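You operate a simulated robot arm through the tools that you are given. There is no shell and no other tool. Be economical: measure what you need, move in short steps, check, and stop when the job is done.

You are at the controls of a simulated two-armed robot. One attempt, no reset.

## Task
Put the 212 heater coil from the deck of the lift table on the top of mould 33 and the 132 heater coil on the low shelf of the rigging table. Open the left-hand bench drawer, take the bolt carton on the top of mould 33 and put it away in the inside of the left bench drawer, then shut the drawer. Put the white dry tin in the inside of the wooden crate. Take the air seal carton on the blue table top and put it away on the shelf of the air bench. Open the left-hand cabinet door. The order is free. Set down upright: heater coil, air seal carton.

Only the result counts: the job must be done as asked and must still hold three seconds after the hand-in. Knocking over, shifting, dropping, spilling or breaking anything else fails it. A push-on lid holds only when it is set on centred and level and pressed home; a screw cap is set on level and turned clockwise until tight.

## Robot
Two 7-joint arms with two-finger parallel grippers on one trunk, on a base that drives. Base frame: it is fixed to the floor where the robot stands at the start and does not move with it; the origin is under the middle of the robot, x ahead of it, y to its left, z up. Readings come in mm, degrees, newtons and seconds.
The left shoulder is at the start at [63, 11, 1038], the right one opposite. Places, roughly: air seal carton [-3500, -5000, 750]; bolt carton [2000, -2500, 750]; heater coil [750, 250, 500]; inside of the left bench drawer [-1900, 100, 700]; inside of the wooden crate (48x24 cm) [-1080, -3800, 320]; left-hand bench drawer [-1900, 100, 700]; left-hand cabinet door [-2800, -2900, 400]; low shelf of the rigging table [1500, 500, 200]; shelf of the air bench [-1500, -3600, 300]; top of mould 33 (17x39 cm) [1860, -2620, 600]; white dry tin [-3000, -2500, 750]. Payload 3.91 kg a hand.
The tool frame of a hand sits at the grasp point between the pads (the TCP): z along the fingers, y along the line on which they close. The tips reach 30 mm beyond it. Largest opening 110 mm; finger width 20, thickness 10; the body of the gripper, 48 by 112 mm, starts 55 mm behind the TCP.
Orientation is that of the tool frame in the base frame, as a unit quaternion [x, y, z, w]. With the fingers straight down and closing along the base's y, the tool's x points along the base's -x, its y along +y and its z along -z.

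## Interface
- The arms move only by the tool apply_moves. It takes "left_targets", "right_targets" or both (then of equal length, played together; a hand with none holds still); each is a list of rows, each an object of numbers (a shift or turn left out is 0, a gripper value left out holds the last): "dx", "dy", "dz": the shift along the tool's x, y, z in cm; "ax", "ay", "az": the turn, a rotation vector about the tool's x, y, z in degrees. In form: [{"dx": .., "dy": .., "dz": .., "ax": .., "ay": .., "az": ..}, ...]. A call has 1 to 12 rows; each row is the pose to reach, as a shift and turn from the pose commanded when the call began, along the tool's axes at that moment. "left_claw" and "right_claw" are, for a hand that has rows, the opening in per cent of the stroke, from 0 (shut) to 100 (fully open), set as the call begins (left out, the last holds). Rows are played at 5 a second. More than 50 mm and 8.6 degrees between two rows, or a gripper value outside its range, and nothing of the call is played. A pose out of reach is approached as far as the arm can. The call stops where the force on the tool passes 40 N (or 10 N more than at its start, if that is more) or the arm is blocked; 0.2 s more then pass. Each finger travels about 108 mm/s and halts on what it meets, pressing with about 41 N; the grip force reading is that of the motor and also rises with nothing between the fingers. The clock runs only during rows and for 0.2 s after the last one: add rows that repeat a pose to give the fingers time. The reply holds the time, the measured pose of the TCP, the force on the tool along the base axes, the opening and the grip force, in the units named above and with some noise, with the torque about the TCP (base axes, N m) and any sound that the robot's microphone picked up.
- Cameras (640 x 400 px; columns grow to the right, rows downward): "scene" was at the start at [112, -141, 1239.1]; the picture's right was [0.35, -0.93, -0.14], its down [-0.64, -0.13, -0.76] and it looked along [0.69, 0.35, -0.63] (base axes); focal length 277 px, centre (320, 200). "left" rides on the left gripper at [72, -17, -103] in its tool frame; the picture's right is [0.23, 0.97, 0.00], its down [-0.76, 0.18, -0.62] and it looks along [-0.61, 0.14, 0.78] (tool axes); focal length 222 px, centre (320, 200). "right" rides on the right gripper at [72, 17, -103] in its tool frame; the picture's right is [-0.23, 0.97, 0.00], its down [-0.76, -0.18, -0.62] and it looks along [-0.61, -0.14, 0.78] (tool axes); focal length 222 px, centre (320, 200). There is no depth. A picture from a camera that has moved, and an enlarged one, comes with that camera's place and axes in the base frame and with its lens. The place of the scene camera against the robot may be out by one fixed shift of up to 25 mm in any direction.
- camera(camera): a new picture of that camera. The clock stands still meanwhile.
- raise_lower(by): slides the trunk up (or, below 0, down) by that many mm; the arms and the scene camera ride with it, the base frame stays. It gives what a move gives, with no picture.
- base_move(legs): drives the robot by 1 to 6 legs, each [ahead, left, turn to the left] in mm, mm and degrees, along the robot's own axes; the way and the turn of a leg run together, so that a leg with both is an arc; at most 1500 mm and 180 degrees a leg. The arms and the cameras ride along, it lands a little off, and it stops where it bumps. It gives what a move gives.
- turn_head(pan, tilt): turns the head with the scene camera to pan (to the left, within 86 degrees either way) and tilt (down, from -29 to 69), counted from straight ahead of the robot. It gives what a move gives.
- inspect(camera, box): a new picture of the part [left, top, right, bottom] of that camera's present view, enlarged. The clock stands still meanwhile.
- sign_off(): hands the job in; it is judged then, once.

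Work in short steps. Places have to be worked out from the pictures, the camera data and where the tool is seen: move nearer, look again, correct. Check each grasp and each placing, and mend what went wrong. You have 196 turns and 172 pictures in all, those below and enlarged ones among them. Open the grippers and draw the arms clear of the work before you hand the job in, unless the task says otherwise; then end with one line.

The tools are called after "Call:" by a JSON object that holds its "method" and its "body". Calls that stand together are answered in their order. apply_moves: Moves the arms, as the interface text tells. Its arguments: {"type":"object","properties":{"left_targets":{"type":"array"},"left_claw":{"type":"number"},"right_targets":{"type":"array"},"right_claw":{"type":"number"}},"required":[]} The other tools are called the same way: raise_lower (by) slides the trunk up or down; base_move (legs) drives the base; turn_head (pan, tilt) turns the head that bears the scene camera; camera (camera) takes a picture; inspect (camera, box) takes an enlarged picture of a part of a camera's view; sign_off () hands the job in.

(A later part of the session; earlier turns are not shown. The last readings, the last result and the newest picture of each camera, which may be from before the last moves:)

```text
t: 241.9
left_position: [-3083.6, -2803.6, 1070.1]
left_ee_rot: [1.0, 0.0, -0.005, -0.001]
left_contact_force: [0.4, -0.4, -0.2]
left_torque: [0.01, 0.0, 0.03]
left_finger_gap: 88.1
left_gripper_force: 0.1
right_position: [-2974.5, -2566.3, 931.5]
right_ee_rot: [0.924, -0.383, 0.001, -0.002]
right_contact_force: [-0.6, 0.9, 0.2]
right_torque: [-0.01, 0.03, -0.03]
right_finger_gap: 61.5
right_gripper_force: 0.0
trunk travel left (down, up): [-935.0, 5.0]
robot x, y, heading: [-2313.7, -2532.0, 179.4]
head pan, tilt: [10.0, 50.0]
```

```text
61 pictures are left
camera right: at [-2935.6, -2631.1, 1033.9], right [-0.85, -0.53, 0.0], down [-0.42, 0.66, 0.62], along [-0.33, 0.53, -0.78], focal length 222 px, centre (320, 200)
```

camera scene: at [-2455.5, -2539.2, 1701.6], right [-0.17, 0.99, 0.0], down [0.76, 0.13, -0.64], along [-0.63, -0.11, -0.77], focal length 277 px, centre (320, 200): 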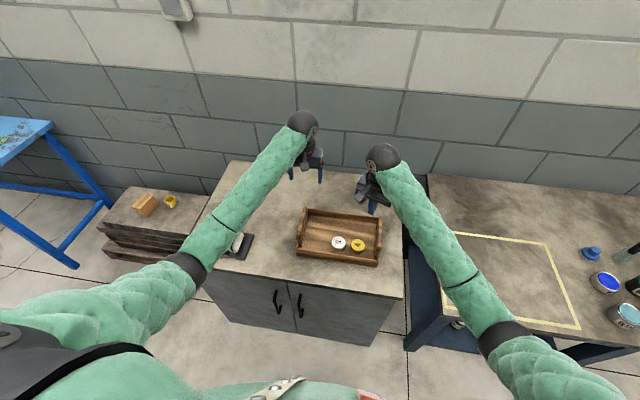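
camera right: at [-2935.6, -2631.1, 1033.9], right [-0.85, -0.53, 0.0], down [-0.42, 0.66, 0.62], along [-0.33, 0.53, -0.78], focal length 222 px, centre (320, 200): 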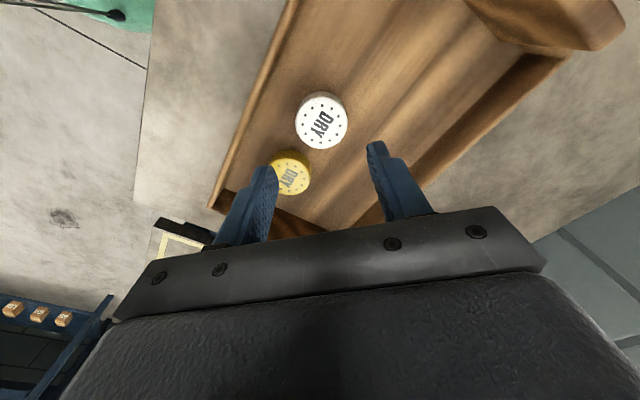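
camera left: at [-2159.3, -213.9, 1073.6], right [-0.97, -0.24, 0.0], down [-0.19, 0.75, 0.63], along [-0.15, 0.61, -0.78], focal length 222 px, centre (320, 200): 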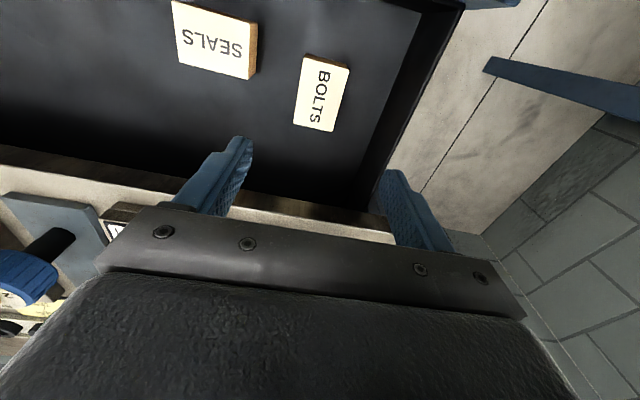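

Two views triangulate the white tin's top to (-2976, -2570, 812). I descend to TCP z≈830 and check.

Call:
{"method": "apply_moves", "body": {"right_targets": [{"dx": 0.1, "dy": 0.4, "dz": 4}, {"dx": 0.1, "dy": 0.4, "dz": 7.5}, {"dx": 0.1, "dy": 0.4, "dz": 10}, {"dx": 0.1, "dy": 0.4, "dz": 10}]}}

Call:
{"method": "camera", "body": {"camera": "right"}}

```text
t: 242.9
left_position: [-3082.5, -2802.7, 1072.1]
left_ee_rot: [1.0, 0.0, -0.004, -0.001]
left_contact_force: [0.1, -0.2, 0.4]
left_torque: [0.03, -0.02, -0.05]
left_finger_gap: 87.8
left_gripper_force: 0.1
right_position: [-2978.0, -2570.9, 836.4]
right_ee_rot: [0.924, -0.382, -0.002, 0.002]
right_contact_force: [14.0, -1.0, 31.8]
right_torque: [0.71, -1.33, -0.47]
right_finger_gap: 66.3
right_gripper_force: 4.6
trunk travel left (down, up): [-935.0, 5.0]
robot x, y, heading: [-2312.8, -2535.4, 179.2]
head pan, tilt: [10.0, 50.0]
stopped in row 4 (right hand): the force on the tool passed its limit at 44 N (the readings are from after the stop); the commanded pose is now the measured one
```

```text
60 pictures are left
camera right: at [-2938.5, -2633.4, 938.9], right [-0.85, -0.53, 0.01], down [-0.41, 0.67, 0.62], along [-0.33, 0.53, -0.78], focal length 222 px, centre (320, 200)
```

right: 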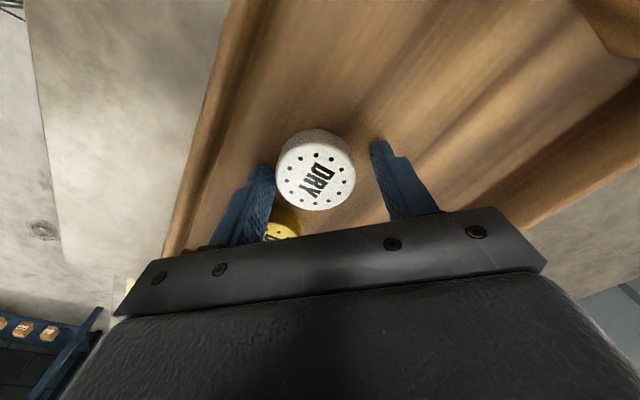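

A finger came down on the tin's rim (tin is ~4 mm off-centre, 53 mm wide). I rise, open to ~80 mm, shift 4 mm and descend again.

Call:
{"method": "apply_moves", "body": {"right_targets": [{"dz": -2}, {"dz": -2}, {"dz": -2}], "right_claw": 74}}

Call:
{"method": "camera", "body": {"camera": "right"}}

```text
t: 243.8
left_position: [-3084.4, -2802.2, 1070.5]
left_ee_rot: [1.0, -0.001, -0.004, 0.0]
left_contact_force: [0.4, 1.2, 0.5]
left_torque: [0.02, 0.01, 0.01]
left_finger_gap: 88.0
left_gripper_force: 0.0
right_position: [-2976.8, -2567.4, 852.8]
right_ee_rot: [0.924, -0.383, -0.001, 0.001]
right_contact_force: [0.8, -0.1, 1.1]
right_torque: [0.01, -0.01, 0.0]
right_finger_gap: 81.3
right_gripper_force: 0.0
trunk travel left (down, up): [-935.0, 5.0]
robot x, y, heading: [-2315.5, -2532.1, 179.5]
head pan, tilt: [10.0, 50.0]
```

```text
59 pictures are left
camera right: at [-2938.0, -2632.1, 955.6], right [-0.85, -0.53, 0.0], down [-0.41, 0.67, 0.62], along [-0.33, 0.53, -0.78], focal length 222 px, centre (320, 200)
```

right: 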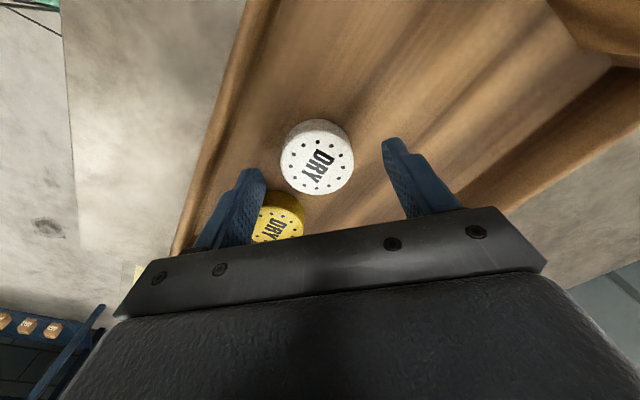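

Tin now well between the fingers. I descend 2.9 cm.

Call:
{"method": "apply_moves", "body": {"right_targets": [{"dx": -0.2, "dy": -0.2, "dz": 1}, {"dx": -0.2, "dy": -0.2, "dz": 2}, {"dx": -0.2, "dy": -0.2, "dz": 2.9}, {"dx": -0.2, "dy": -0.2, "dz": 2.9}]}}

Call:
{"method": "camera", "body": {"camera": "right"}}

```text
t: 244.5
left_position: [-3085.6, -2802.2, 1072.7]
left_ee_rot: [1.0, 0.0, -0.006, -0.001]
left_contact_force: [0.5, 0.0, -0.4]
left_torque: [0.03, 0.0, -0.02]
left_finger_gap: 87.9
left_gripper_force: 0.0
right_position: [-2978.3, -2568.0, 836.5]
right_ee_rot: [0.924, -0.383, -0.003, 0.004]
right_contact_force: [10.2, -1.6, 20.3]
right_torque: [0.52, -1.09, -0.39]
right_finger_gap: 84.3
right_gripper_force: 3.6
trunk travel left (down, up): [-935.0, 5.0]
robot x, y, heading: [-2314.3, -2532.6, 179.6]
head pan, tilt: [10.0, 50.0]
stopped in row 3 (right hand): the force on the tool passed its limit at 49 N (the readings are from after the stop); the commanded pose is now the measured one
```

```text
58 pictures are left
camera right: at [-2938.8, -2631.2, 939.2], right [-0.85, -0.53, 0.01], down [-0.41, 0.67, 0.62], along [-0.34, 0.53, -0.78], focal length 222 px, centre (320, 200)
```

right: 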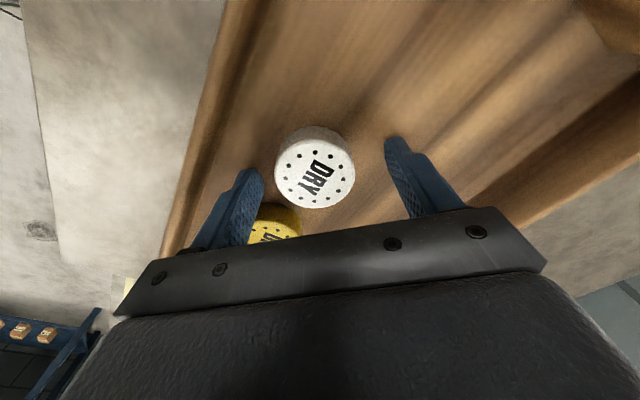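

Both stops happened at the same height (836.5), so the fingertips are on the tray floor (z≈806). I rise 3 mm and close on the tin.

Call:
{"method": "apply_moves", "body": {"right_targets": [{"dz": -0.4}, {"dz": -0.4}]}}

Call:
{"method": "apply_moves", "body": {"right_targets": [{"dz": 0}, {"dz": 0}, {"dz": 0}, {"dz": 0}], "right_claw": 0}}

Call:
{"method": "camera", "body": {"camera": "right"}}

```text
t: 245.1
left_position: [-3085.4, -2802.3, 1070.3]
left_ee_rot: [1.0, -0.002, -0.004, 0.0]
left_contact_force: [-0.3, 0.4, 0.2]
left_torque: [0.01, 0.05, 0.0]
left_finger_gap: 88.1
left_gripper_force: 0.0
right_position: [-2978.6, -2566.4, 837.8]
right_ee_rot: [0.924, -0.382, -0.003, 0.003]
right_contact_force: [0.5, 0.5, 0.0]
right_torque: [0.0, 0.02, -0.03]
right_finger_gap: 81.4
right_gripper_force: 0.0
trunk travel left (down, up): [-935.0, 5.0]
robot x, y, heading: [-2316.8, -2530.7, 179.7]
head pan, tilt: [10.0, 50.0]
```

```text
t: 246.1
left_position: [-3085.3, -2802.8, 1070.3]
left_ee_rot: [1.0, -0.001, -0.004, -0.001]
left_contact_force: [0.6, -1.1, -0.4]
left_torque: [0.01, 0.03, 0.02]
left_finger_gap: 88.0
left_gripper_force: 0.0
right_position: [-2979.3, -2566.8, 838.1]
right_ee_rot: [0.924, -0.382, -0.003, 0.004]
right_contact_force: [-0.2, 0.2, 1.1]
right_torque: [-0.03, 0.07, -0.02]
right_finger_gap: 47.6
right_gripper_force: 41.7
trunk travel left (down, up): [-935.0, 5.0]
robot x, y, heading: [-2316.1, -2534.1, 179.2]
head pan, tilt: [10.0, 50.0]
```

```text
57 pictures are left
camera right: at [-2939.6, -2630.1, 940.9], right [-0.85, -0.53, 0.01], down [-0.41, 0.67, 0.62], along [-0.34, 0.53, -0.78], focal length 222 px, centre (320, 200)
```

right: 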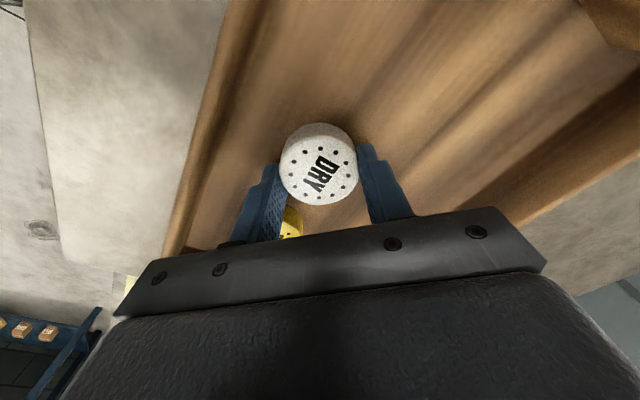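

Tin gripped at 47.6 mm. I lift it straight up and check.

Call:
{"method": "apply_moves", "body": {"right_targets": [{"dz": -3}, {"dz": -7}, {"dz": -11}, {"dz": -15}, {"dz": -19}, {"dz": -19}]}}

Call:
{"method": "camera", "body": {"camera": "right"}}

Call:
{"method": "turn_head", "body": {"pan": 15, "tilt": 60}}

Call:
{"method": "camera", "body": {"camera": "scene"}}

```text
t: 247.2
left_position: [-3086.5, -2802.4, 1070.7]
left_ee_rot: [1.0, 0.0, -0.004, 0.0]
left_contact_force: [-0.1, -0.4, -0.2]
left_torque: [0.04, 0.05, -0.02]
left_finger_gap: 88.0
left_gripper_force: 0.0
right_position: [-2978.7, -2420.5, 940.4]
right_ee_rot: [0.909, -0.401, -0.039, -0.108]
right_contact_force: [0.4, 0.2, -0.6]
right_torque: [-0.02, 0.0, 0.0]
right_finger_gap: 47.7
right_gripper_force: 40.5
right hand out of reach, approached as far as the arm can: row 5
trunk travel left (down, up): [-935.0, 5.0]
robot x, y, heading: [-2315.2, -2531.8, 179.5]
head pan, tilt: [10.0, 50.0]
stopped in row 5 (right hand): the arm was blocked; the commanded pose is now the measured one
```

```text
56 pictures are left
camera right: at [-2944.1, -2508.4, 1026.7], right [-0.87, -0.48, -0.13], down [-0.39, 0.52, 0.75], along [-0.29, 0.71, -0.64], focal length 222 px, centre (320, 200)
```

right: 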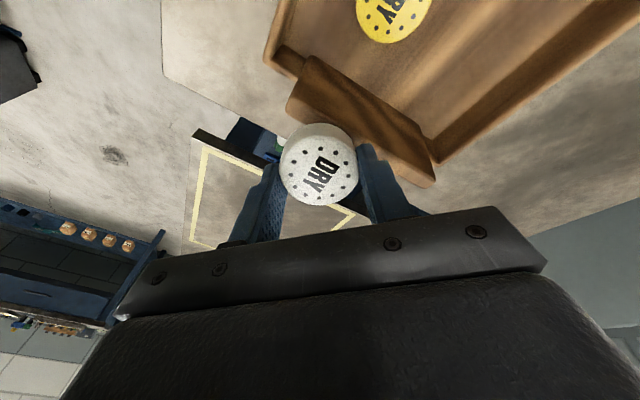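

```text
t: 247.9
left_position: [-3085.3, -2803.6, 1071.1]
left_ee_rot: [1.0, 0.0, -0.004, -0.001]
left_contact_force: [-1.1, 0.1, 0.2]
left_torque: [0.01, 0.03, -0.01]
left_finger_gap: 88.1
left_gripper_force: 0.1
right_position: [-2978.1, -2422.3, 941.4]
right_ee_rot: [0.91, -0.399, -0.039, -0.108]
right_contact_force: [0.0, -0.7, -0.7]
right_torque: [-0.01, 0.03, 0.0]
right_finger_gap: 47.6
right_gripper_force: 41.4
trunk travel left (down, up): [-935.0, 5.0]
robot x, y, heading: [-2312.4, -2531.6, 179.6]
head pan, tilt: [15.0, 60.0]
```

```text
55 pictures are left
camera scene: at [-2444.0, -2544.3, 1689.0], right [-0.25, 0.97, 0.0], down [0.84, 0.22, -0.5], along [-0.48, -0.13, -0.87], focal length 277 px, centre (320, 200)
```

scene: 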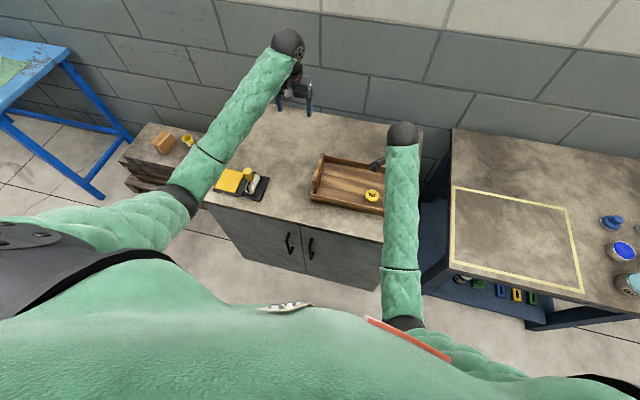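

The tin is held securely; tray and yellow tin are in place. For the left cabinet door (handle ≈(-2775, -2753), z 570–750) I back off 250 mm, retract both hands and pitch the left hand to point forward.

Call:
{"method": "base_move", "body": {"legs": [[-250, 0, 0]]}}

Call:
{"method": "apply_moves", "body": {"left_targets": [{"dx": 1.5, "ay": -4}, {"dx": 3.5, "ay": -12}, {"dx": 5.5, "ay": -20}, {"dx": 7.5, "ay": -28}, {"dx": 9.5, "ay": -36}, {"dx": 11, "ay": -44}, {"dx": 12, "ay": -52}, {"dx": 12, "ay": -60}, {"dx": 12, "ay": -68}, {"dx": 12, "ay": -76}, {"dx": 12, "ay": -84}, {"dx": 12, "ay": -90}], "right_targets": [{"dx": 1, "dy": -1, "ax": -1, "ay": 1}, {"dx": 2, "dy": -2.2, "ax": -2, "ay": 2}, {"dx": 3, "dy": -3.3, "ax": -3, "ay": 3}, {"dx": 4, "dy": -4.4, "ax": -4, "ay": 4}, {"dx": 5, "dy": -5.5, "ax": -5, "ay": 5}, {"dx": 6, "dy": -6.6, "ax": -6, "ay": 6}, {"dx": 6.8, "dy": -7.3, "ax": -7, "ay": 7}, {"dx": 6.8, "dy": -7.3, "ax": -8, "ay": 8}, {"dx": 6.8, "dy": -7.3, "ax": -9.5, "ay": 9}, {"dx": 6.8, "dy": -7.3, "ax": -9.5, "ay": 9}, {"dx": 6.8, "dy": -7.3, "ax": -9.5, "ay": 9}, {"dx": 6.8, "dy": -7.3, "ax": -9.5, "ay": 9}], "left_claw": 100}}

```text
t: 249.8
left_position: [-2830.7, -2805.2, 1070.0]
left_ee_rot: [1.0, 0.0, -0.005, 0.001]
left_contact_force: [0.1, -0.3, -0.1]
left_torque: [-0.01, 0.06, 0.02]
left_finger_gap: 88.0
left_gripper_force: 0.1
right_position: [-2723.3, -2424.7, 939.5]
right_ee_rot: [0.909, -0.401, -0.039, -0.109]
right_contact_force: [0.0, 0.7, -0.4]
right_torque: [0.01, 0.03, 0.0]
right_finger_gap: 47.6
right_gripper_force: 41.0
trunk travel left (down, up): [-935.0, 5.0]
robot x, y, heading: [-2059.7, -2535.3, 179.5]
head pan, tilt: [15.0, 60.0]
```

```text
t: 251.4
left_position: [-2710.1, -2804.0, 1069.9]
left_ee_rot: [0.893, -0.001, -0.45, 0.0]
left_contact_force: [0.5, 0.5, -0.6]
left_torque: [0.0, -0.01, 0.02]
left_finger_gap: 110.0
left_gripper_force: 0.1
right_position: [-2631.7, -2346.8, 938.0]
right_ee_rot: [0.911, -0.401, -0.044, -0.088]
right_contact_force: [-0.2, 0.2, -0.1]
right_torque: [-0.02, 0.0, -0.06]
right_finger_gap: 47.7
right_gripper_force: 40.7
trunk travel left (down, up): [-935.0, 5.0]
robot x, y, heading: [-2058.0, -2536.6, 179.3]
head pan, tilt: [15.0, 60.0]
stopped in row 8 (right hand): the arm was blocked; the commanded pose is now the measured one
```

The right arm can't level further at this trunk height; fine. I lower the trunk 410 mm and finish pitching the left hand.

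Call:
{"method": "raise_lower", "body": {"by": -410}}

Call:
{"method": "apply_moves", "body": {"left_targets": [{"ay": -7}, {"ay": -14}, {"ay": -21}, {"ay": -28}, {"ay": -36.5}, {"ay": -36.5}]}}

Call:
{"method": "turn_head", "body": {"pan": 20, "tilt": 35}}

Call:
{"method": "camera", "body": {"camera": "scene"}}

Call:
{"method": "camera", "body": {"camera": "left"}}

```text
refused: -410 is not a number from -400 to 400
```

```text
t: 252.8
left_position: [-2710.9, -2806.1, 1067.0]
left_ee_rot: [-0.707, 0.001, 0.707, 0.0]
left_contact_force: [0.0, 0.3, 0.0]
left_torque: [0.01, 0.03, 0.02]
left_finger_gap: 110.0
left_gripper_force: 0.0
right_position: [-2633.2, -2347.2, 937.3]
right_ee_rot: [0.91, -0.402, -0.043, -0.088]
right_contact_force: [0.4, 0.1, 0.1]
right_torque: [-0.01, 0.02, 0.01]
right_finger_gap: 47.4
right_gripper_force: 41.2
trunk travel left (down, up): [-935.0, 5.0]
robot x, y, heading: [-2063.9, -2533.8, 179.5]
head pan, tilt: [15.0, 60.0]
```

```text
t: 253.7
left_position: [-2709.9, -2804.9, 1067.8]
left_ee_rot: [0.707, -0.001, -0.707, -0.001]
left_contact_force: [0.4, 1.0, 0.4]
left_torque: [0.0, -0.04, -0.01]
left_finger_gap: 110.1
left_gripper_force: 0.0
right_position: [-2633.2, -2345.9, 936.5]
right_ee_rot: [0.91, -0.402, -0.042, -0.088]
right_contact_force: [-0.1, 0.7, -0.1]
right_torque: [0.01, -0.01, 0.01]
right_finger_gap: 47.4
right_gripper_force: 41.3
trunk travel left (down, up): [-935.0, 5.0]
robot x, y, heading: [-2060.4, -2540.8, 179.4]
head pan, tilt: [20.0, 35.0]
```

```text
54 pictures are left
camera scene: at [-2207.7, -2558.2, 1723.3], right [-0.33, 0.94, 0.0], down [0.54, 0.19, -0.82], along [-0.77, -0.27, -0.57], focal length 277 px, centre (320, 200)
```

scene: 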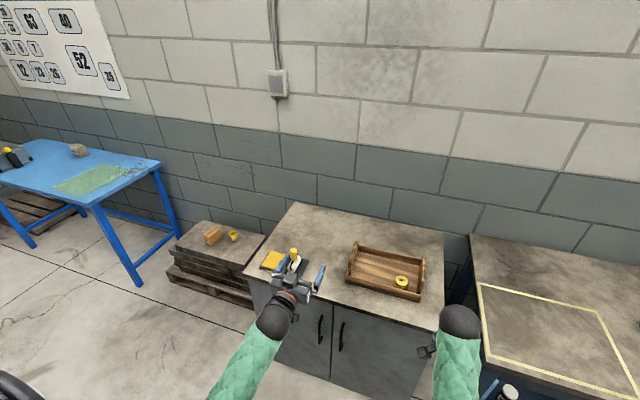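

```text
53 pictures are left
camera left: at [-2605.9, -2786.3, 995.9], right [0.0, -0.97, -0.23], down [0.62, -0.18, 0.76], along [-0.78, -0.14, 0.61], focal length 222 px, centre (320, 200)
```

left: 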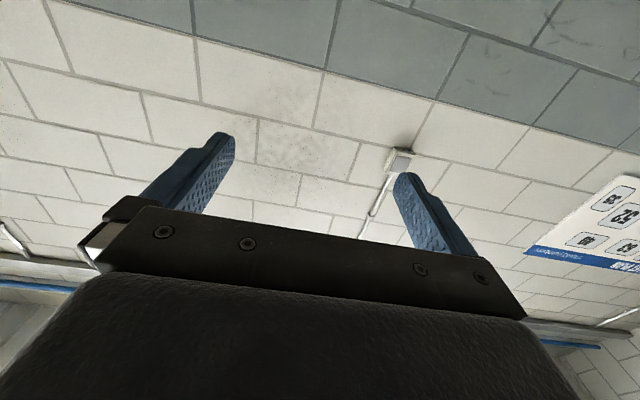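

The left hand points forward. I lower the trunk 400 mm so it comes level with the handle (z≈664).

Call:
{"method": "raise_lower", "body": {"by": -400}}

Call:
{"method": "base_move", "body": {"legs": [[0, -48, 0]]}}

Call:
{"method": "camera", "body": {"camera": "scene"}}

Call:
{"method": "camera", "body": {"camera": "left"}}

```text
t: 257.6
left_position: [-2709.9, -2804.2, 668.0]
left_ee_rot: [0.707, -0.001, -0.707, -0.001]
left_contact_force: [-0.2, 0.9, -0.4]
left_torque: [0.0, 0.02, 0.01]
left_finger_gap: 110.1
left_gripper_force: 0.1
right_position: [-2634.1, -2346.7, 537.6]
right_ee_rot: [0.91, -0.403, -0.042, -0.088]
right_contact_force: [0.1, -0.2, -0.7]
right_torque: [-0.02, 0.01, -0.01]
right_finger_gap: 47.6
right_gripper_force: 41.3
trunk travel left (down, up): [-535.0, 405.0]
robot x, y, heading: [-2061.7, -2534.1, 179.5]
head pan, tilt: [20.0, 35.0]
```

```text
t: 258.5
left_position: [-2708.3, -2756.9, 668.0]
left_ee_rot: [0.708, -0.001, -0.706, 0.0]
left_contact_force: [0.1, 1.2, -0.6]
left_torque: [0.0, 0.01, 0.02]
left_finger_gap: 109.8
left_gripper_force: 0.0
right_position: [-2633.0, -2298.8, 536.5]
right_ee_rot: [0.911, -0.402, -0.044, -0.087]
right_contact_force: [0.0, 1.5, -0.8]
right_torque: [-0.01, 0.02, 0.02]
right_finger_gap: 47.5
right_gripper_force: 41.3
trunk travel left (down, up): [-535.0, 405.0]
robot x, y, heading: [-2059.9, -2489.7, 179.5]
head pan, tilt: [20.0, 35.0]
```

```text
52 pictures are left
camera scene: at [-2207.3, -2509.2, 1323.4], right [-0.33, 0.94, 0.0], down [0.54, 0.19, -0.82], along [-0.77, -0.27, -0.57], focal length 277 px, centre (320, 200)
```

scene: 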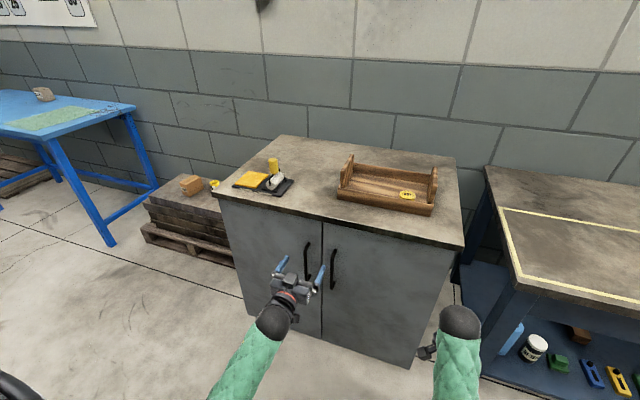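

```text
51 pictures are left
camera left: at [-2605.6, -2737.7, 596.1], right [0.0, -0.97, -0.23], down [0.62, -0.18, 0.76], along [-0.78, -0.14, 0.61], focal length 222 px, centre (320, 200)
```

left: 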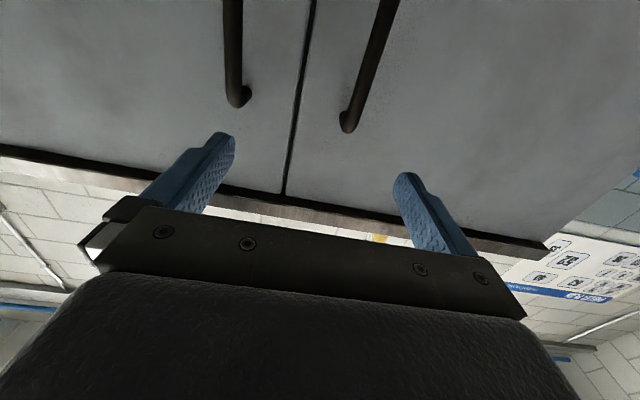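

Refined by both cameras: the left door's bar is at x≈-2834, y≈-2780, z 477–671. I lower 70 mm, shift 23 mm left and advance 60 mm, then look.

Call:
{"method": "raise_lower", "body": {"by": -70}}

Call:
{"method": "base_move", "body": {"legs": [[60, 23, 0]]}}

Call:
{"method": "camera", "body": {"camera": "left"}}

```text
t: 259.5
left_position: [-2709.1, -2756.0, 599.2]
left_ee_rot: [-0.707, 0.001, 0.707, 0.001]
left_contact_force: [0.1, -0.1, -0.8]
left_torque: [0.01, 0.0, -0.01]
left_finger_gap: 110.0
left_gripper_force: 0.1
right_position: [-2633.0, -2299.8, 467.3]
right_ee_rot: [0.91, -0.402, -0.042, -0.088]
right_contact_force: [0.5, -0.4, 0.0]
right_torque: [0.03, 0.0, -0.05]
right_finger_gap: 47.8
right_gripper_force: 41.5
trunk travel left (down, up): [-465.0, 475.0]
robot x, y, heading: [-2060.4, -2488.0, 179.2]
head pan, tilt: [20.0, 35.0]
```

```text
t: 260.5
left_position: [-2769.8, -2778.8, 597.0]
left_ee_rot: [0.707, 0.0, -0.707, 0.0]
left_contact_force: [0.1, 0.3, -0.5]
left_torque: [-0.01, 0.03, 0.01]
left_finger_gap: 109.8
left_gripper_force: 0.1
right_position: [-2692.8, -2319.8, 466.2]
right_ee_rot: [0.911, -0.401, -0.042, -0.088]
right_contact_force: [-0.8, -0.1, -0.3]
right_torque: [0.0, 0.0, 0.0]
right_finger_gap: 47.4
right_gripper_force: 41.0
trunk travel left (down, up): [-465.0, 475.0]
robot x, y, heading: [-2118.4, -2508.2, 179.6]
head pan, tilt: [20.0, 35.0]
```

```text
50 pictures are left
camera left: at [-2665.8, -2760.5, 525.2], right [0.0, -0.97, -0.23], down [0.62, -0.18, 0.76], along [-0.78, -0.14, 0.61], focal length 222 px, centre (320, 200)
```

left: 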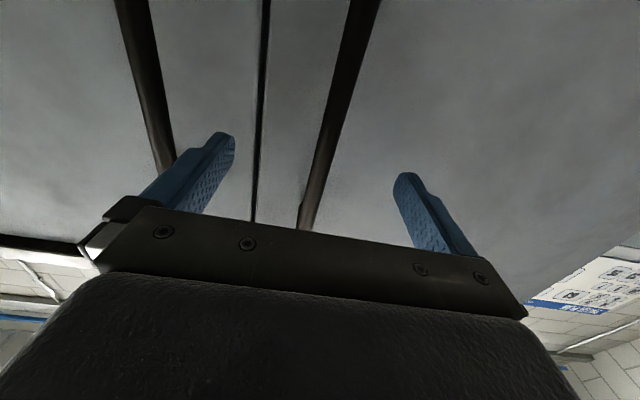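

The bar is between the fingers. I advance 40 mm with the arm in small steps and close.

Call:
{"method": "apply_moves", "body": {"left_targets": [{"dz": 1}, {"dz": 2}, {"dz": 3}, {"dz": 3.8}, {"dz": 3.8}]}}

Call:
{"method": "apply_moves", "body": {"left_targets": [{"dz": 0}, {"dz": 0}, {"dz": 0}, {"dz": 0}], "left_claw": 0}}

Call:
{"method": "camera", "body": {"camera": "left"}}

```text
t: 261.3
left_position: [-2796.3, -2778.7, 597.1]
left_ee_rot: [0.707, -0.001, -0.707, -0.001]
left_contact_force: [6.9, 0.7, 2.4]
left_torque: [-0.04, 0.11, 0.42]
left_finger_gap: 109.8
left_gripper_force: 0.0
right_position: [-2693.1, -2321.7, 466.1]
right_ee_rot: [0.91, -0.402, -0.043, -0.089]
right_contact_force: [-0.2, -0.5, -0.3]
right_torque: [-0.03, 0.03, 0.06]
right_finger_gap: 47.7
right_gripper_force: 41.0
trunk travel left (down, up): [-465.0, 475.0]
robot x, y, heading: [-2118.2, -2508.7, 179.6]
head pan, tilt: [20.0, 35.0]
stopped in row 3 (left hand): the force on the tool passed its limit at 229 N (the readings are from after the stop); the commanded pose is now the measured one
```

```text
t: 262.3
left_position: [-2794.4, -2778.3, 598.0]
left_ee_rot: [0.708, 0.0, -0.707, -0.001]
left_contact_force: [10.4, 0.6, -1.7]
left_torque: [-0.03, 0.56, 0.01]
left_finger_gap: 11.7
left_gripper_force: 45.2
right_position: [-2692.3, -2321.0, 467.4]
right_ee_rot: [0.911, -0.401, -0.043, -0.087]
right_contact_force: [-0.9, 0.2, -0.6]
right_torque: [0.02, -0.01, 0.01]
right_finger_gap: 47.4
right_gripper_force: 40.7
trunk travel left (down, up): [-465.0, 475.0]
robot x, y, heading: [-2123.9, -2507.4, 179.7]
head pan, tilt: [20.0, 35.0]
```

```text
49 pictures are left
camera left: at [-2690.6, -2760.2, 525.4], right [0.0, -0.97, -0.23], down [0.62, -0.18, 0.76], along [-0.78, -0.14, 0.61], focal length 222 px, centre (320, 200)
```

left: 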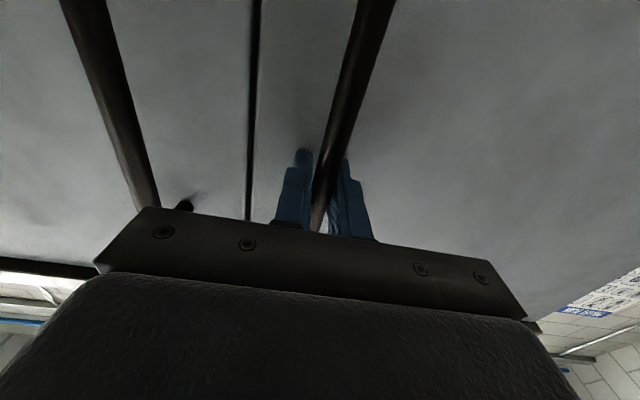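

The bar is gripped; door face x≈-2826, hinge ≈ y -3125. I pull the door along its arc in two legs to about 30°.

Call:
{"method": "base_move", "body": {"legs": [[-89, 20, 0], [-80, 42, 0]]}}

Call:
{"method": "camera", "body": {"camera": "scene"}}

```text
t: 263.4
left_position: [-2734.1, -2788.9, 596.1]
left_ee_rot: [0.708, -0.001, -0.706, -0.003]
left_contact_force: [-0.1, 1.7, 13.8]
left_torque: [-0.33, -0.04, -0.16]
left_finger_gap: 12.0
left_gripper_force: 45.3
right_position: [-2631.7, -2338.6, 466.1]
right_ee_rot: [0.911, -0.4, -0.041, -0.089]
right_contact_force: [-0.6, -0.5, -0.5]
right_torque: [-0.03, 0.01, 0.0]
right_finger_gap: 47.7
right_gripper_force: 41.5
trunk travel left (down, up): [-465.0, 475.0]
robot x, y, heading: [-2061.0, -2524.9, 179.4]
head pan, tilt: [20.0, 35.0]
stopped in leg 1: the force on the tool passed its limit at 61 N (the readings are from after the stop); the commanded pose is now the measured one
```

```text
48 pictures are left
camera scene: at [-2206.8, -2548.1, 1253.2], right [-0.34, 0.94, 0.0], down [0.54, 0.19, -0.82], along [-0.77, -0.28, -0.57], focal length 277 px, centre (320, 200)
```

scene: 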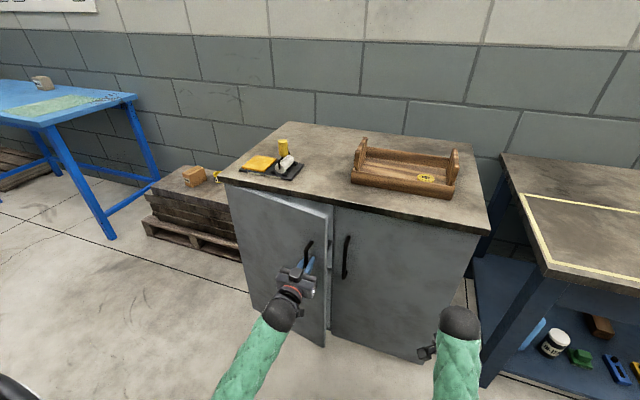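

The door is ajar ~10°. I continue along the arc in smaller legs.

Call:
{"method": "base_move", "body": {"legs": [[-45, 14, 0]]}}

Call:
{"method": "base_move", "body": {"legs": [[-48, 24, 0]]}}

Call:
{"method": "camera", "body": {"camera": "scene"}}

```text
t: 264.1
left_position: [-2731.4, -2790.2, 596.8]
left_ee_rot: [0.708, -0.001, -0.706, -0.005]
left_contact_force: [0.1, 2.5, 3.8]
left_torque: [-0.41, -0.47, -0.09]
left_finger_gap: 11.9
left_gripper_force: 44.9
right_position: [-2631.6, -2339.9, 464.4]
right_ee_rot: [0.911, -0.4, -0.042, -0.09]
right_contact_force: [1.3, 0.3, -0.2]
right_torque: [-0.02, 0.05, 0.0]
right_finger_gap: 47.6
right_gripper_force: 41.7
trunk travel left (down, up): [-465.0, 475.0]
robot x, y, heading: [-2060.4, -2522.0, 179.8]
head pan, tilt: [20.0, 35.0]
stopped in leg 1: the robot was blocked; the commanded pose is now the measured one
```

```text
t: 264.8
left_position: [-2731.5, -2789.7, 595.9]
left_ee_rot: [0.707, 0.0, -0.707, -0.004]
left_contact_force: [0.1, 2.8, 0.9]
left_torque: [-0.52, -0.06, 0.05]
left_finger_gap: 11.6
left_gripper_force: 45.4
right_position: [-2632.8, -2342.0, 465.2]
right_ee_rot: [0.912, -0.398, -0.042, -0.089]
right_contact_force: [1.0, 0.2, -0.3]
right_torque: [-0.01, 0.01, -0.01]
right_finger_gap: 47.7
right_gripper_force: 41.0
trunk travel left (down, up): [-465.0, 475.0]
robot x, y, heading: [-2058.1, -2525.9, 179.8]
head pan, tilt: [20.0, 35.0]
stopped in leg 1: the robot was blocked; the commanded pose is now the measured one
```

```text
47 pictures are left
camera scene: at [-2206.9, -2550.6, 1253.3], right [-0.34, 0.94, 0.0], down [0.54, 0.2, -0.82], along [-0.77, -0.28, -0.57], focal length 277 px, centre (320, 200)
```

scene: 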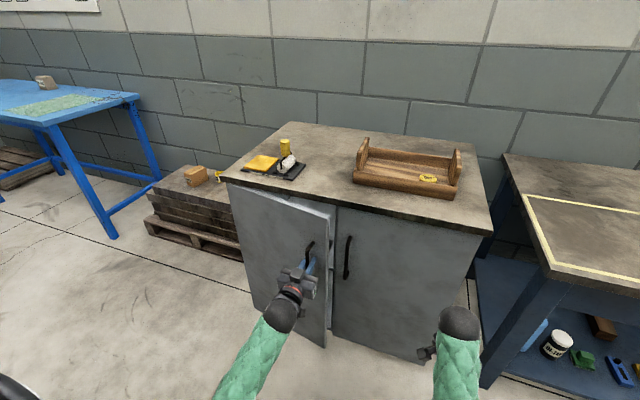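

The base can't back further (something behind at the air bench). I pull with the arm instead along the arc.

Call:
{"method": "apply_moves", "body": {"left_targets": [{"dz": -1.5, "dy": 0.4}, {"dz": -3, "dy": 0.9}, {"dz": -4.5, "dy": 1.5}, {"dz": -6, "dy": 2.1}, {"dz": -7.5, "dy": 2.9}, {"dz": -9, "dy": 3.8}, {"dz": -10.5, "dy": 4.8}, {"dz": -12, "dy": 5.9}]}}

Call:
{"method": "camera", "body": {"camera": "scene"}}

```text
t: 266.6
left_position: [-2611.9, -2850.8, 596.4]
left_ee_rot: [0.707, 0.001, -0.707, -0.005]
left_contact_force: [-4.1, -4.1, 10.3]
left_torque: [-0.7, -0.43, 0.16]
left_finger_gap: 11.8
left_gripper_force: 44.5
right_position: [-2632.0, -2341.6, 464.8]
right_ee_rot: [0.912, -0.398, -0.041, -0.089]
right_contact_force: [0.6, -0.6, -0.9]
right_torque: [0.01, -0.01, -0.01]
right_finger_gap: 47.7
right_gripper_force: 41.1
trunk travel left (down, up): [-465.0, 475.0]
robot x, y, heading: [-2060.7, -2527.3, 179.7]
head pan, tilt: [20.0, 35.0]
```

```text
46 pictures are left
camera scene: at [-2206.6, -2550.8, 1253.4], right [-0.34, 0.94, 0.0], down [0.54, 0.2, -0.82], along [-0.77, -0.28, -0.57], focal length 277 px, centre (320, 200)
```

scene: 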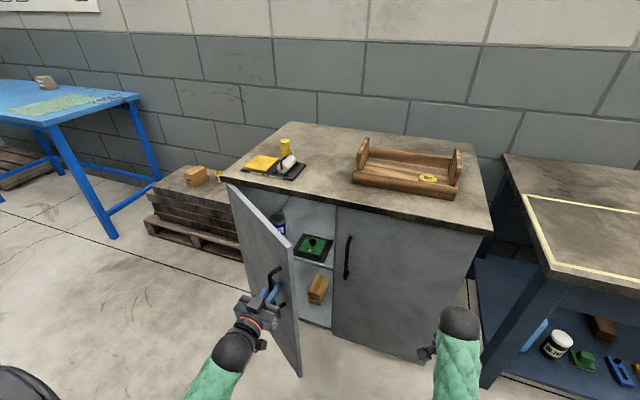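

It works with low force; the door is at ~32°. I continue the arc with the arm toward ~60°.

Call:
{"method": "apply_moves", "body": {"left_targets": [{"dz": -1.3, "dy": 1}, {"dz": -2.6, "dy": 2.1}, {"dz": -3.8, "dy": 3.2}, {"dz": -5, "dy": 4.4}, {"dz": -6.1, "dy": 5.7}, {"dz": -7.2, "dy": 7}, {"dz": -8.2, "dy": 8.4}, {"dz": -9.1, "dy": 9.8}, {"dz": -10, "dy": 11.4}, {"dz": -10.7, "dy": 12.8}]}}

Call:
{"method": "camera", "body": {"camera": "scene"}}

```text
t: 267.6
left_position: [-2565.6, -2893.8, 595.9]
left_ee_rot: [0.707, 0.0, -0.707, -0.003]
left_contact_force: [-1.7, -2.6, 0.3]
left_torque: [-0.65, -0.86, 0.18]
left_finger_gap: 11.9
left_gripper_force: 44.7
right_position: [-2631.7, -2343.1, 464.4]
right_ee_rot: [0.912, -0.398, -0.042, -0.09]
right_contact_force: [-0.3, -1.4, -0.1]
right_torque: [-0.02, -0.01, 0.0]
right_finger_gap: 47.7
right_gripper_force: 41.3
trunk travel left (down, up): [-465.0, 475.0]
robot x, y, heading: [-2061.9, -2526.0, 179.8]
head pan, tilt: [20.0, 35.0]
stopped in row 5 (left hand): the force on the tool passed its limit at 41 N (the readings are from after the stop); the commanded pose is now the measured one
```

```text
45 pictures are left
camera scene: at [-2207.1, -2551.0, 1253.0], right [-0.34, 0.94, 0.0], down [0.54, 0.2, -0.82], along [-0.77, -0.28, -0.57], focal length 277 px, centre (320, 200)
```

scene: 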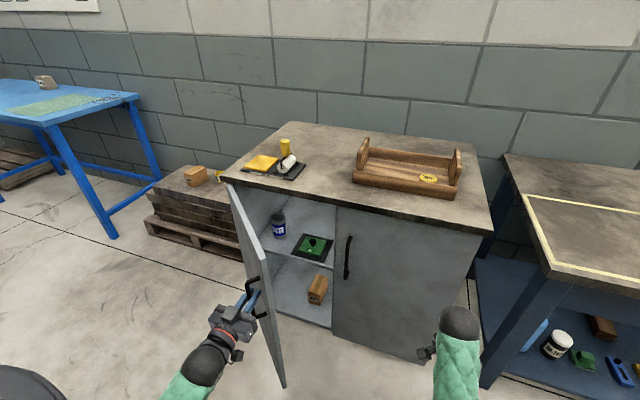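

Door ~45°. I continue in another short arc.

Call:
{"method": "apply_moves", "body": {"left_targets": [{"dz": -1, "dy": 1.1}, {"dz": -2, "dy": 2.3}, {"dz": -3, "dy": 3.6}, {"dz": -3.9, "dy": 4.9}, {"dz": -4.7, "dy": 6.2}, {"dz": -5.4, "dy": 7.5}, {"dz": -6, "dy": 8.8}]}}

Call:
{"method": "apply_moves", "body": {"left_targets": [{"dz": -0.8, "dy": 1.2}, {"dz": -1.6, "dy": 2.5}, {"dz": -2.2, "dy": 3.8}, {"dz": -2.8, "dy": 5.1}, {"dz": -3.2, "dy": 6.4}, {"dz": -3.5, "dy": 7.7}]}}

Call:
{"method": "camera", "body": {"camera": "scene"}}

```text
t: 269.2
left_position: [-2505.2, -2983.1, 596.0]
left_ee_rot: [-0.707, 0.001, 0.707, 0.003]
left_contact_force: [-15.9, -8.0, 8.9]
left_torque: [-0.91, -0.13, 0.1]
left_finger_gap: 12.2
left_gripper_force: 44.7
right_position: [-2633.8, -2342.6, 465.8]
right_ee_rot: [0.912, -0.398, -0.042, -0.09]
right_contact_force: [-0.5, 0.6, -0.3]
right_torque: [0.01, -0.01, -0.01]
right_finger_gap: 47.6
right_gripper_force: 40.8
trunk travel left (down, up): [-465.0, 475.0]
robot x, y, heading: [-2064.2, -2527.4, 179.9]
head pan, tilt: [20.0, 35.0]
```

```text
t: 270.6
left_position: [-2471.1, -3060.9, 593.4]
left_ee_rot: [0.708, -0.001, -0.707, -0.004]
left_contact_force: [-25.6, -4.6, -5.5]
left_torque: [-0.92, 0.08, 0.05]
left_finger_gap: 11.9
left_gripper_force: 44.9
right_position: [-2633.7, -2343.3, 463.6]
right_ee_rot: [0.912, -0.398, -0.042, -0.089]
right_contact_force: [0.1, -0.9, 0.2]
right_torque: [0.02, 0.02, -0.04]
right_finger_gap: 47.9
right_gripper_force: 40.6
trunk travel left (down, up): [-465.0, 475.0]
robot x, y, heading: [-2061.7, -2525.2, 179.8]
head pan, tilt: [20.0, 35.0]
```

```text
44 pictures are left
camera scene: at [-2208.3, -2551.4, 1253.1], right [-0.34, 0.94, 0.0], down [0.54, 0.2, -0.82], along [-0.77, -0.28, -0.57], focal length 277 px, centre (320, 200)
```

scene: 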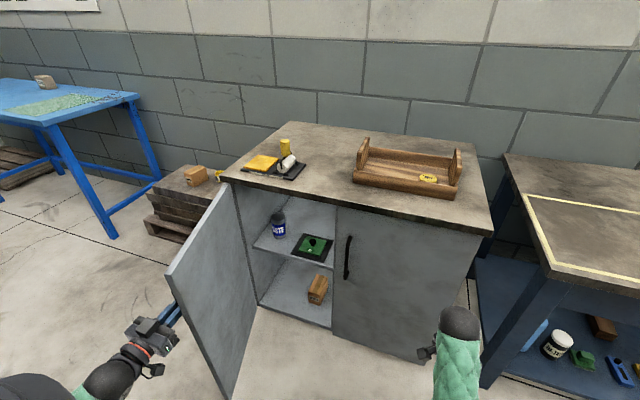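

The door stands open about 75°. I release the bar and withdraw the hand straight back.

Call:
{"method": "apply_moves", "body": {"left_targets": [{"dz": 0}, {"dz": 0}, {"dz": -2}, {"dz": -4}, {"dz": -6}, {"dz": -8}, {"dz": -10}, {"dz": -12}], "left_claw": 50}}

Call:
{"method": "turn_head", "body": {"pan": 45, "tilt": 40}}

Call:
{"method": "camera", "body": {"camera": "scene"}}

```text
t: 272.4
left_position: [-2349.8, -3059.8, 596.2]
left_ee_rot: [-0.707, 0.001, 0.708, 0.004]
left_contact_force: [0.4, 0.1, 0.2]
left_torque: [0.0, 0.0, -0.02]
left_finger_gap: 54.9
left_gripper_force: 0.0
right_position: [-2632.4, -2341.7, 465.1]
right_ee_rot: [0.912, -0.398, -0.042, -0.089]
right_contact_force: [0.2, 0.4, 0.4]
right_torque: [0.0, 0.0, 0.0]
right_finger_gap: 47.7
right_gripper_force: 41.3
trunk travel left (down, up): [-465.0, 475.0]
robot x, y, heading: [-2060.1, -2526.1, 179.9]
head pan, tilt: [20.0, 35.0]
```

```text
t: 273.3
left_position: [-2351.2, -3060.6, 596.0]
left_ee_rot: [-0.707, 0.0, 0.707, 0.005]
left_contact_force: [0.3, 0.3, 0.3]
left_torque: [-0.03, 0.03, -0.02]
left_finger_gap: 54.9
left_gripper_force: 0.0
right_position: [-2632.4, -2341.5, 465.4]
right_ee_rot: [0.912, -0.398, -0.042, -0.089]
right_contact_force: [-0.7, 0.7, -0.9]
right_torque: [-0.03, 0.0, 0.02]
right_finger_gap: 47.5
right_gripper_force: 40.7
trunk travel left (down, up): [-465.0, 475.0]
robot x, y, heading: [-2061.9, -2525.8, 179.9]
head pan, tilt: [45.0, 40.0]
```

```text
43 pictures are left
camera scene: at [-2184.3, -2581.1, 1245.8], right [-0.71, 0.71, 0.0], down [0.46, 0.45, -0.77], along [-0.54, -0.54, -0.64], focal length 277 px, centre (320, 200)
```

scene: 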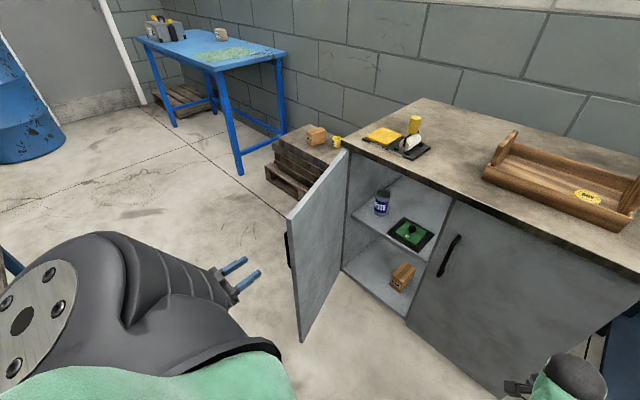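

The cabinet door is open. I raise the trunk (right hand with the tin above door height), step ahead a little and strafe south past the door.

Call:
{"method": "raise_lower", "body": {"by": 400}}

Call:
{"method": "base_move", "body": {"legs": [[40, 0, 0], [0, 1350, 0]]}}

Call:
{"method": "turn_head", "body": {"pan": 30, "tilt": 30}}

Call:
{"method": "camera", "body": {"camera": "scene"}}

```text
t: 277.1
left_position: [-2350.7, -3060.1, 995.5]
left_ee_rot: [-0.707, 0.001, 0.707, 0.003]
left_contact_force: [0.3, 0.2, 1.2]
left_torque: [0.03, 0.01, 0.03]
left_finger_gap: 55.0
left_gripper_force: 0.1
right_position: [-2632.0, -2342.6, 865.3]
right_ee_rot: [0.912, -0.398, -0.042, -0.089]
right_contact_force: [0.5, 0.5, -0.2]
right_torque: [-0.03, -0.01, 0.02]
right_finger_gap: 47.8
right_gripper_force: 41.2
trunk travel left (down, up): [-865.0, 75.0]
robot x, y, heading: [-2062.4, -2526.8, 180.2]
head pan, tilt: [45.0, 40.0]
```

```text
t: 284.4
left_position: [-2350.7, -4421.1, 995.7]
left_ee_rot: [-0.707, -0.012, 0.707, -0.007]
left_contact_force: [0.6, -0.5, -0.2]
left_torque: [0.01, -0.02, -0.01]
left_finger_gap: 54.8
left_gripper_force: 0.2
right_position: [-2658.0, -3714.1, 864.5]
right_ee_rot: [0.919, -0.381, -0.044, -0.089]
right_contact_force: [-0.6, -0.6, -0.8]
right_torque: [0.01, 0.01, -0.01]
right_finger_gap: 47.3
right_gripper_force: 41.0
trunk travel left (down, up): [-865.0, 75.0]
robot x, y, heading: [-2076.3, -3872.7, -178.2]
head pan, tilt: [45.0, 40.0]
```

```text
t: 285.1
left_position: [-2350.0, -4420.9, 996.0]
left_ee_rot: [-0.707, -0.012, 0.707, -0.009]
left_contact_force: [-0.7, 0.1, 0.0]
left_torque: [-0.03, -0.02, -0.01]
left_finger_gap: 54.9
left_gripper_force: 0.0
right_position: [-2658.2, -3713.1, 864.8]
right_ee_rot: [0.92, -0.381, -0.043, -0.088]
right_contact_force: [0.3, 0.0, 0.3]
right_torque: [-0.03, 0.03, 0.0]
right_finger_gap: 47.8
right_gripper_force: 41.2
trunk travel left (down, up): [-865.0, 75.0]
robot x, y, heading: [-2077.9, -3877.7, -178.1]
head pan, tilt: [30.0, 30.0]
```

```text
42 pictures are left
camera scene: at [-2219.3, -3921.3, 1661.1], right [-0.53, 0.85, 0.0], down [0.42, 0.27, -0.87], along [-0.73, -0.46, -0.5], focal length 277 px, centre (320, 200)
```

scene: 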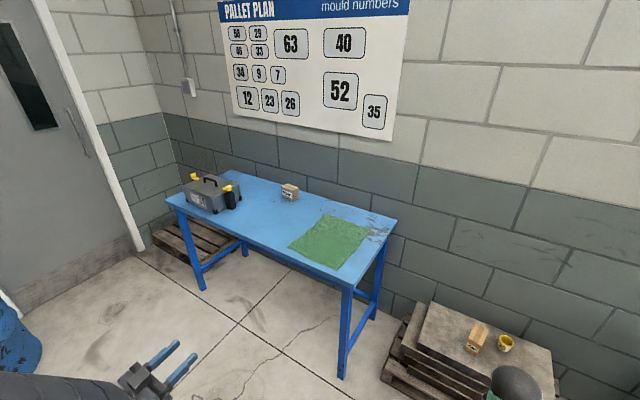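

The air seal carton is the one on the blue table at ≈(-3497, -4966, ~775). I bring the left hand back in front pointing down, then drive to the table.

Call:
{"method": "apply_moves", "body": {"left_targets": [{"dz": 2.9, "dy": -2.9, "ay": 7.5}, {"dz": 5.8, "dy": -5.8, "ay": 15}, {"dz": 8.7, "dy": -8.7, "ay": 22.5}, {"dz": 11.6, "dy": -11.6, "ay": 30}, {"dz": 14.5, "dy": -14.5, "ay": 37.5}, {"dz": 17.5, "dy": -17.5, "ay": 45}, {"dz": 20.4, "dy": -20.4, "ay": 52.5}, {"dz": 23.3, "dy": -23.3, "ay": 60}, {"dz": 26.2, "dy": -26.2, "ay": 67.5}, {"dz": 29.1, "dy": -29.1, "ay": 75}, {"dz": 32, "dy": -32, "ay": 82.5}, {"dz": 35, "dy": -35, "ay": 90}], "left_claw": 100}}

Call:
{"method": "base_move", "body": {"legs": [[0, 960, -2], [640, 0, 0]]}}

Call:
{"method": "turn_head", "body": {"pan": 5, "tilt": 50}}

Call:
{"method": "camera", "body": {"camera": "scene"}}

Call:
{"method": "camera", "body": {"camera": "left"}}

```text
t: 287.7
left_position: [-2711.1, -4083.3, 995.9]
left_ee_rot: [1.0, 0.016, 0.002, -0.001]
left_contact_force: [-0.3, -0.4, -0.2]
left_torque: [-0.01, -0.03, 0.02]
left_finger_gap: 110.0
left_gripper_force: 0.0
right_position: [-2659.4, -3714.3, 863.9]
right_ee_rot: [0.919, -0.381, -0.043, -0.088]
right_contact_force: [0.3, -0.6, 0.1]
right_torque: [0.0, -0.02, 0.0]
right_finger_gap: 47.4
right_gripper_force: 40.7
trunk travel left (down, up): [-865.0, 75.0]
robot x, y, heading: [-2078.7, -3874.0, -177.9]
head pan, tilt: [30.0, 30.0]
```

```text
t: 296.0
left_position: [-3324.4, -5064.2, 996.9]
left_ee_rot: [1.0, 0.009, -0.001, -0.003]
left_contact_force: [-0.6, 0.0, 0.6]
left_torque: [0.02, 0.0, -0.01]
left_finger_gap: 110.0
left_gripper_force: 0.1
right_position: [-3268.5, -4693.7, 863.2]
right_ee_rot: [0.917, -0.387, -0.043, -0.088]
right_contact_force: [-0.2, 0.0, -0.2]
right_torque: [-0.02, 0.04, 0.02]
right_finger_gap: 47.4
right_gripper_force: 41.3
trunk travel left (down, up): [-865.0, 75.0]
robot x, y, heading: [-2691.6, -4865.5, -178.8]
head pan, tilt: [30.0, 30.0]
```

```text
t: 296.9
left_position: [-3324.5, -5063.3, 997.5]
left_ee_rot: [1.0, 0.01, 0.0, -0.002]
left_contact_force: [-0.4, 0.0, -0.3]
left_torque: [-0.03, 0.01, 0.05]
left_finger_gap: 110.1
left_gripper_force: 0.0
right_position: [-3267.4, -4693.9, 865.1]
right_ee_rot: [0.917, -0.387, -0.043, -0.089]
right_contact_force: [-0.8, 0.4, -0.3]
right_torque: [-0.02, -0.02, -0.01]
right_finger_gap: 47.3
right_gripper_force: 40.7
trunk travel left (down, up): [-865.0, 75.0]
robot x, y, heading: [-2688.4, -4866.8, -179.1]
head pan, tilt: [5.0, 50.0]
```

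```text
41 pictures are left
camera scene: at [-2831.3, -4868.7, 1631.7], right [-0.11, 0.99, 0.0], down [0.76, 0.09, -0.64], along [-0.64, -0.07, -0.77], focal length 277 px, centre (320, 200)
```

scene: 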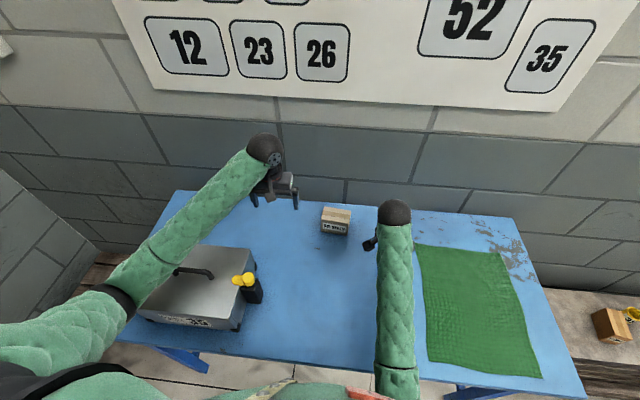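

```text
40 pictures are left
camera left: at [-3251.0, -5044.4, 1100.1], right [0.25, -0.97, 0.0], down [-0.76, -0.19, 0.62], along [-0.6, -0.15, -0.78], focal length 222 px, centre (320, 200)
```

left: 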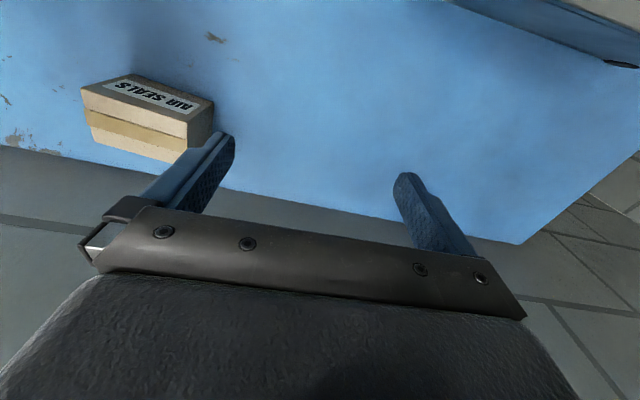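

The AIR SEALS carton is near (-3415, -4867), label side toward me. I strafe 120 mm right and bring the left hand above it for a closer look.

Call:
{"method": "base_move", "body": {"legs": [[0, -115, 0]]}}

Call:
{"method": "apply_moves", "body": {"left_targets": [{"dx": -2, "dy": -2, "dz": 0.5}, {"dx": -4, "dy": -4, "dz": 1}, {"dx": -6, "dy": -6, "dz": 1.5}, {"dx": -7.6, "dy": -8.2, "dz": 2}, {"dx": -7.6, "dy": -8.2, "dz": 2}]}}

Call:
{"method": "camera", "body": {"camera": "left"}}

```text
t: 298.1
left_position: [-3327.2, -4948.0, 996.8]
left_ee_rot: [1.0, 0.01, 0.0, -0.002]
left_contact_force: [1.0, 0.1, 0.4]
left_torque: [0.0, -0.03, 0.0]
left_finger_gap: 109.9
left_gripper_force: 0.1
right_position: [-3270.0, -4580.2, 864.1]
right_ee_rot: [0.917, -0.387, -0.043, -0.088]
right_contact_force: [0.9, 0.0, -0.5]
right_torque: [0.01, 0.01, -0.02]
right_finger_gap: 47.5
right_gripper_force: 41.7
trunk travel left (down, up): [-865.0, 75.0]
robot x, y, heading: [-2693.8, -4744.3, -178.7]
head pan, tilt: [5.0, 50.0]
```

```text
t: 299.3
left_position: [-3404.6, -4870.6, 976.3]
left_ee_rot: [1.0, 0.01, -0.002, -0.001]
left_contact_force: [-0.6, 0.0, -0.4]
left_torque: [0.0, 0.03, 0.03]
left_finger_gap: 110.2
left_gripper_force: 0.0
right_position: [-3269.0, -4580.8, 867.0]
right_ee_rot: [0.917, -0.386, -0.045, -0.088]
right_contact_force: [-0.4, -0.3, 0.8]
right_torque: [-0.01, 0.0, 0.01]
right_finger_gap: 47.7
right_gripper_force: 41.0
trunk travel left (down, up): [-865.0, 75.0]
robot x, y, heading: [-2691.8, -4753.0, -178.5]
head pan, tilt: [5.0, 50.0]
```

```text
39 pictures are left
camera left: at [-3330.4, -4850.6, 1079.3], right [0.25, -0.97, 0.0], down [-0.76, -0.2, 0.62], along [-0.61, -0.15, -0.78], focal length 222 px, centre (320, 200)
```

left: 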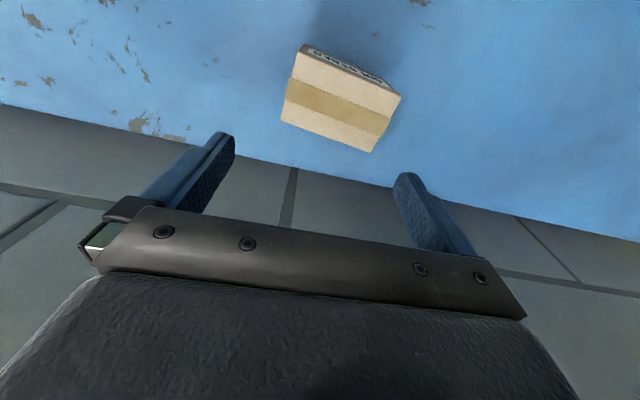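

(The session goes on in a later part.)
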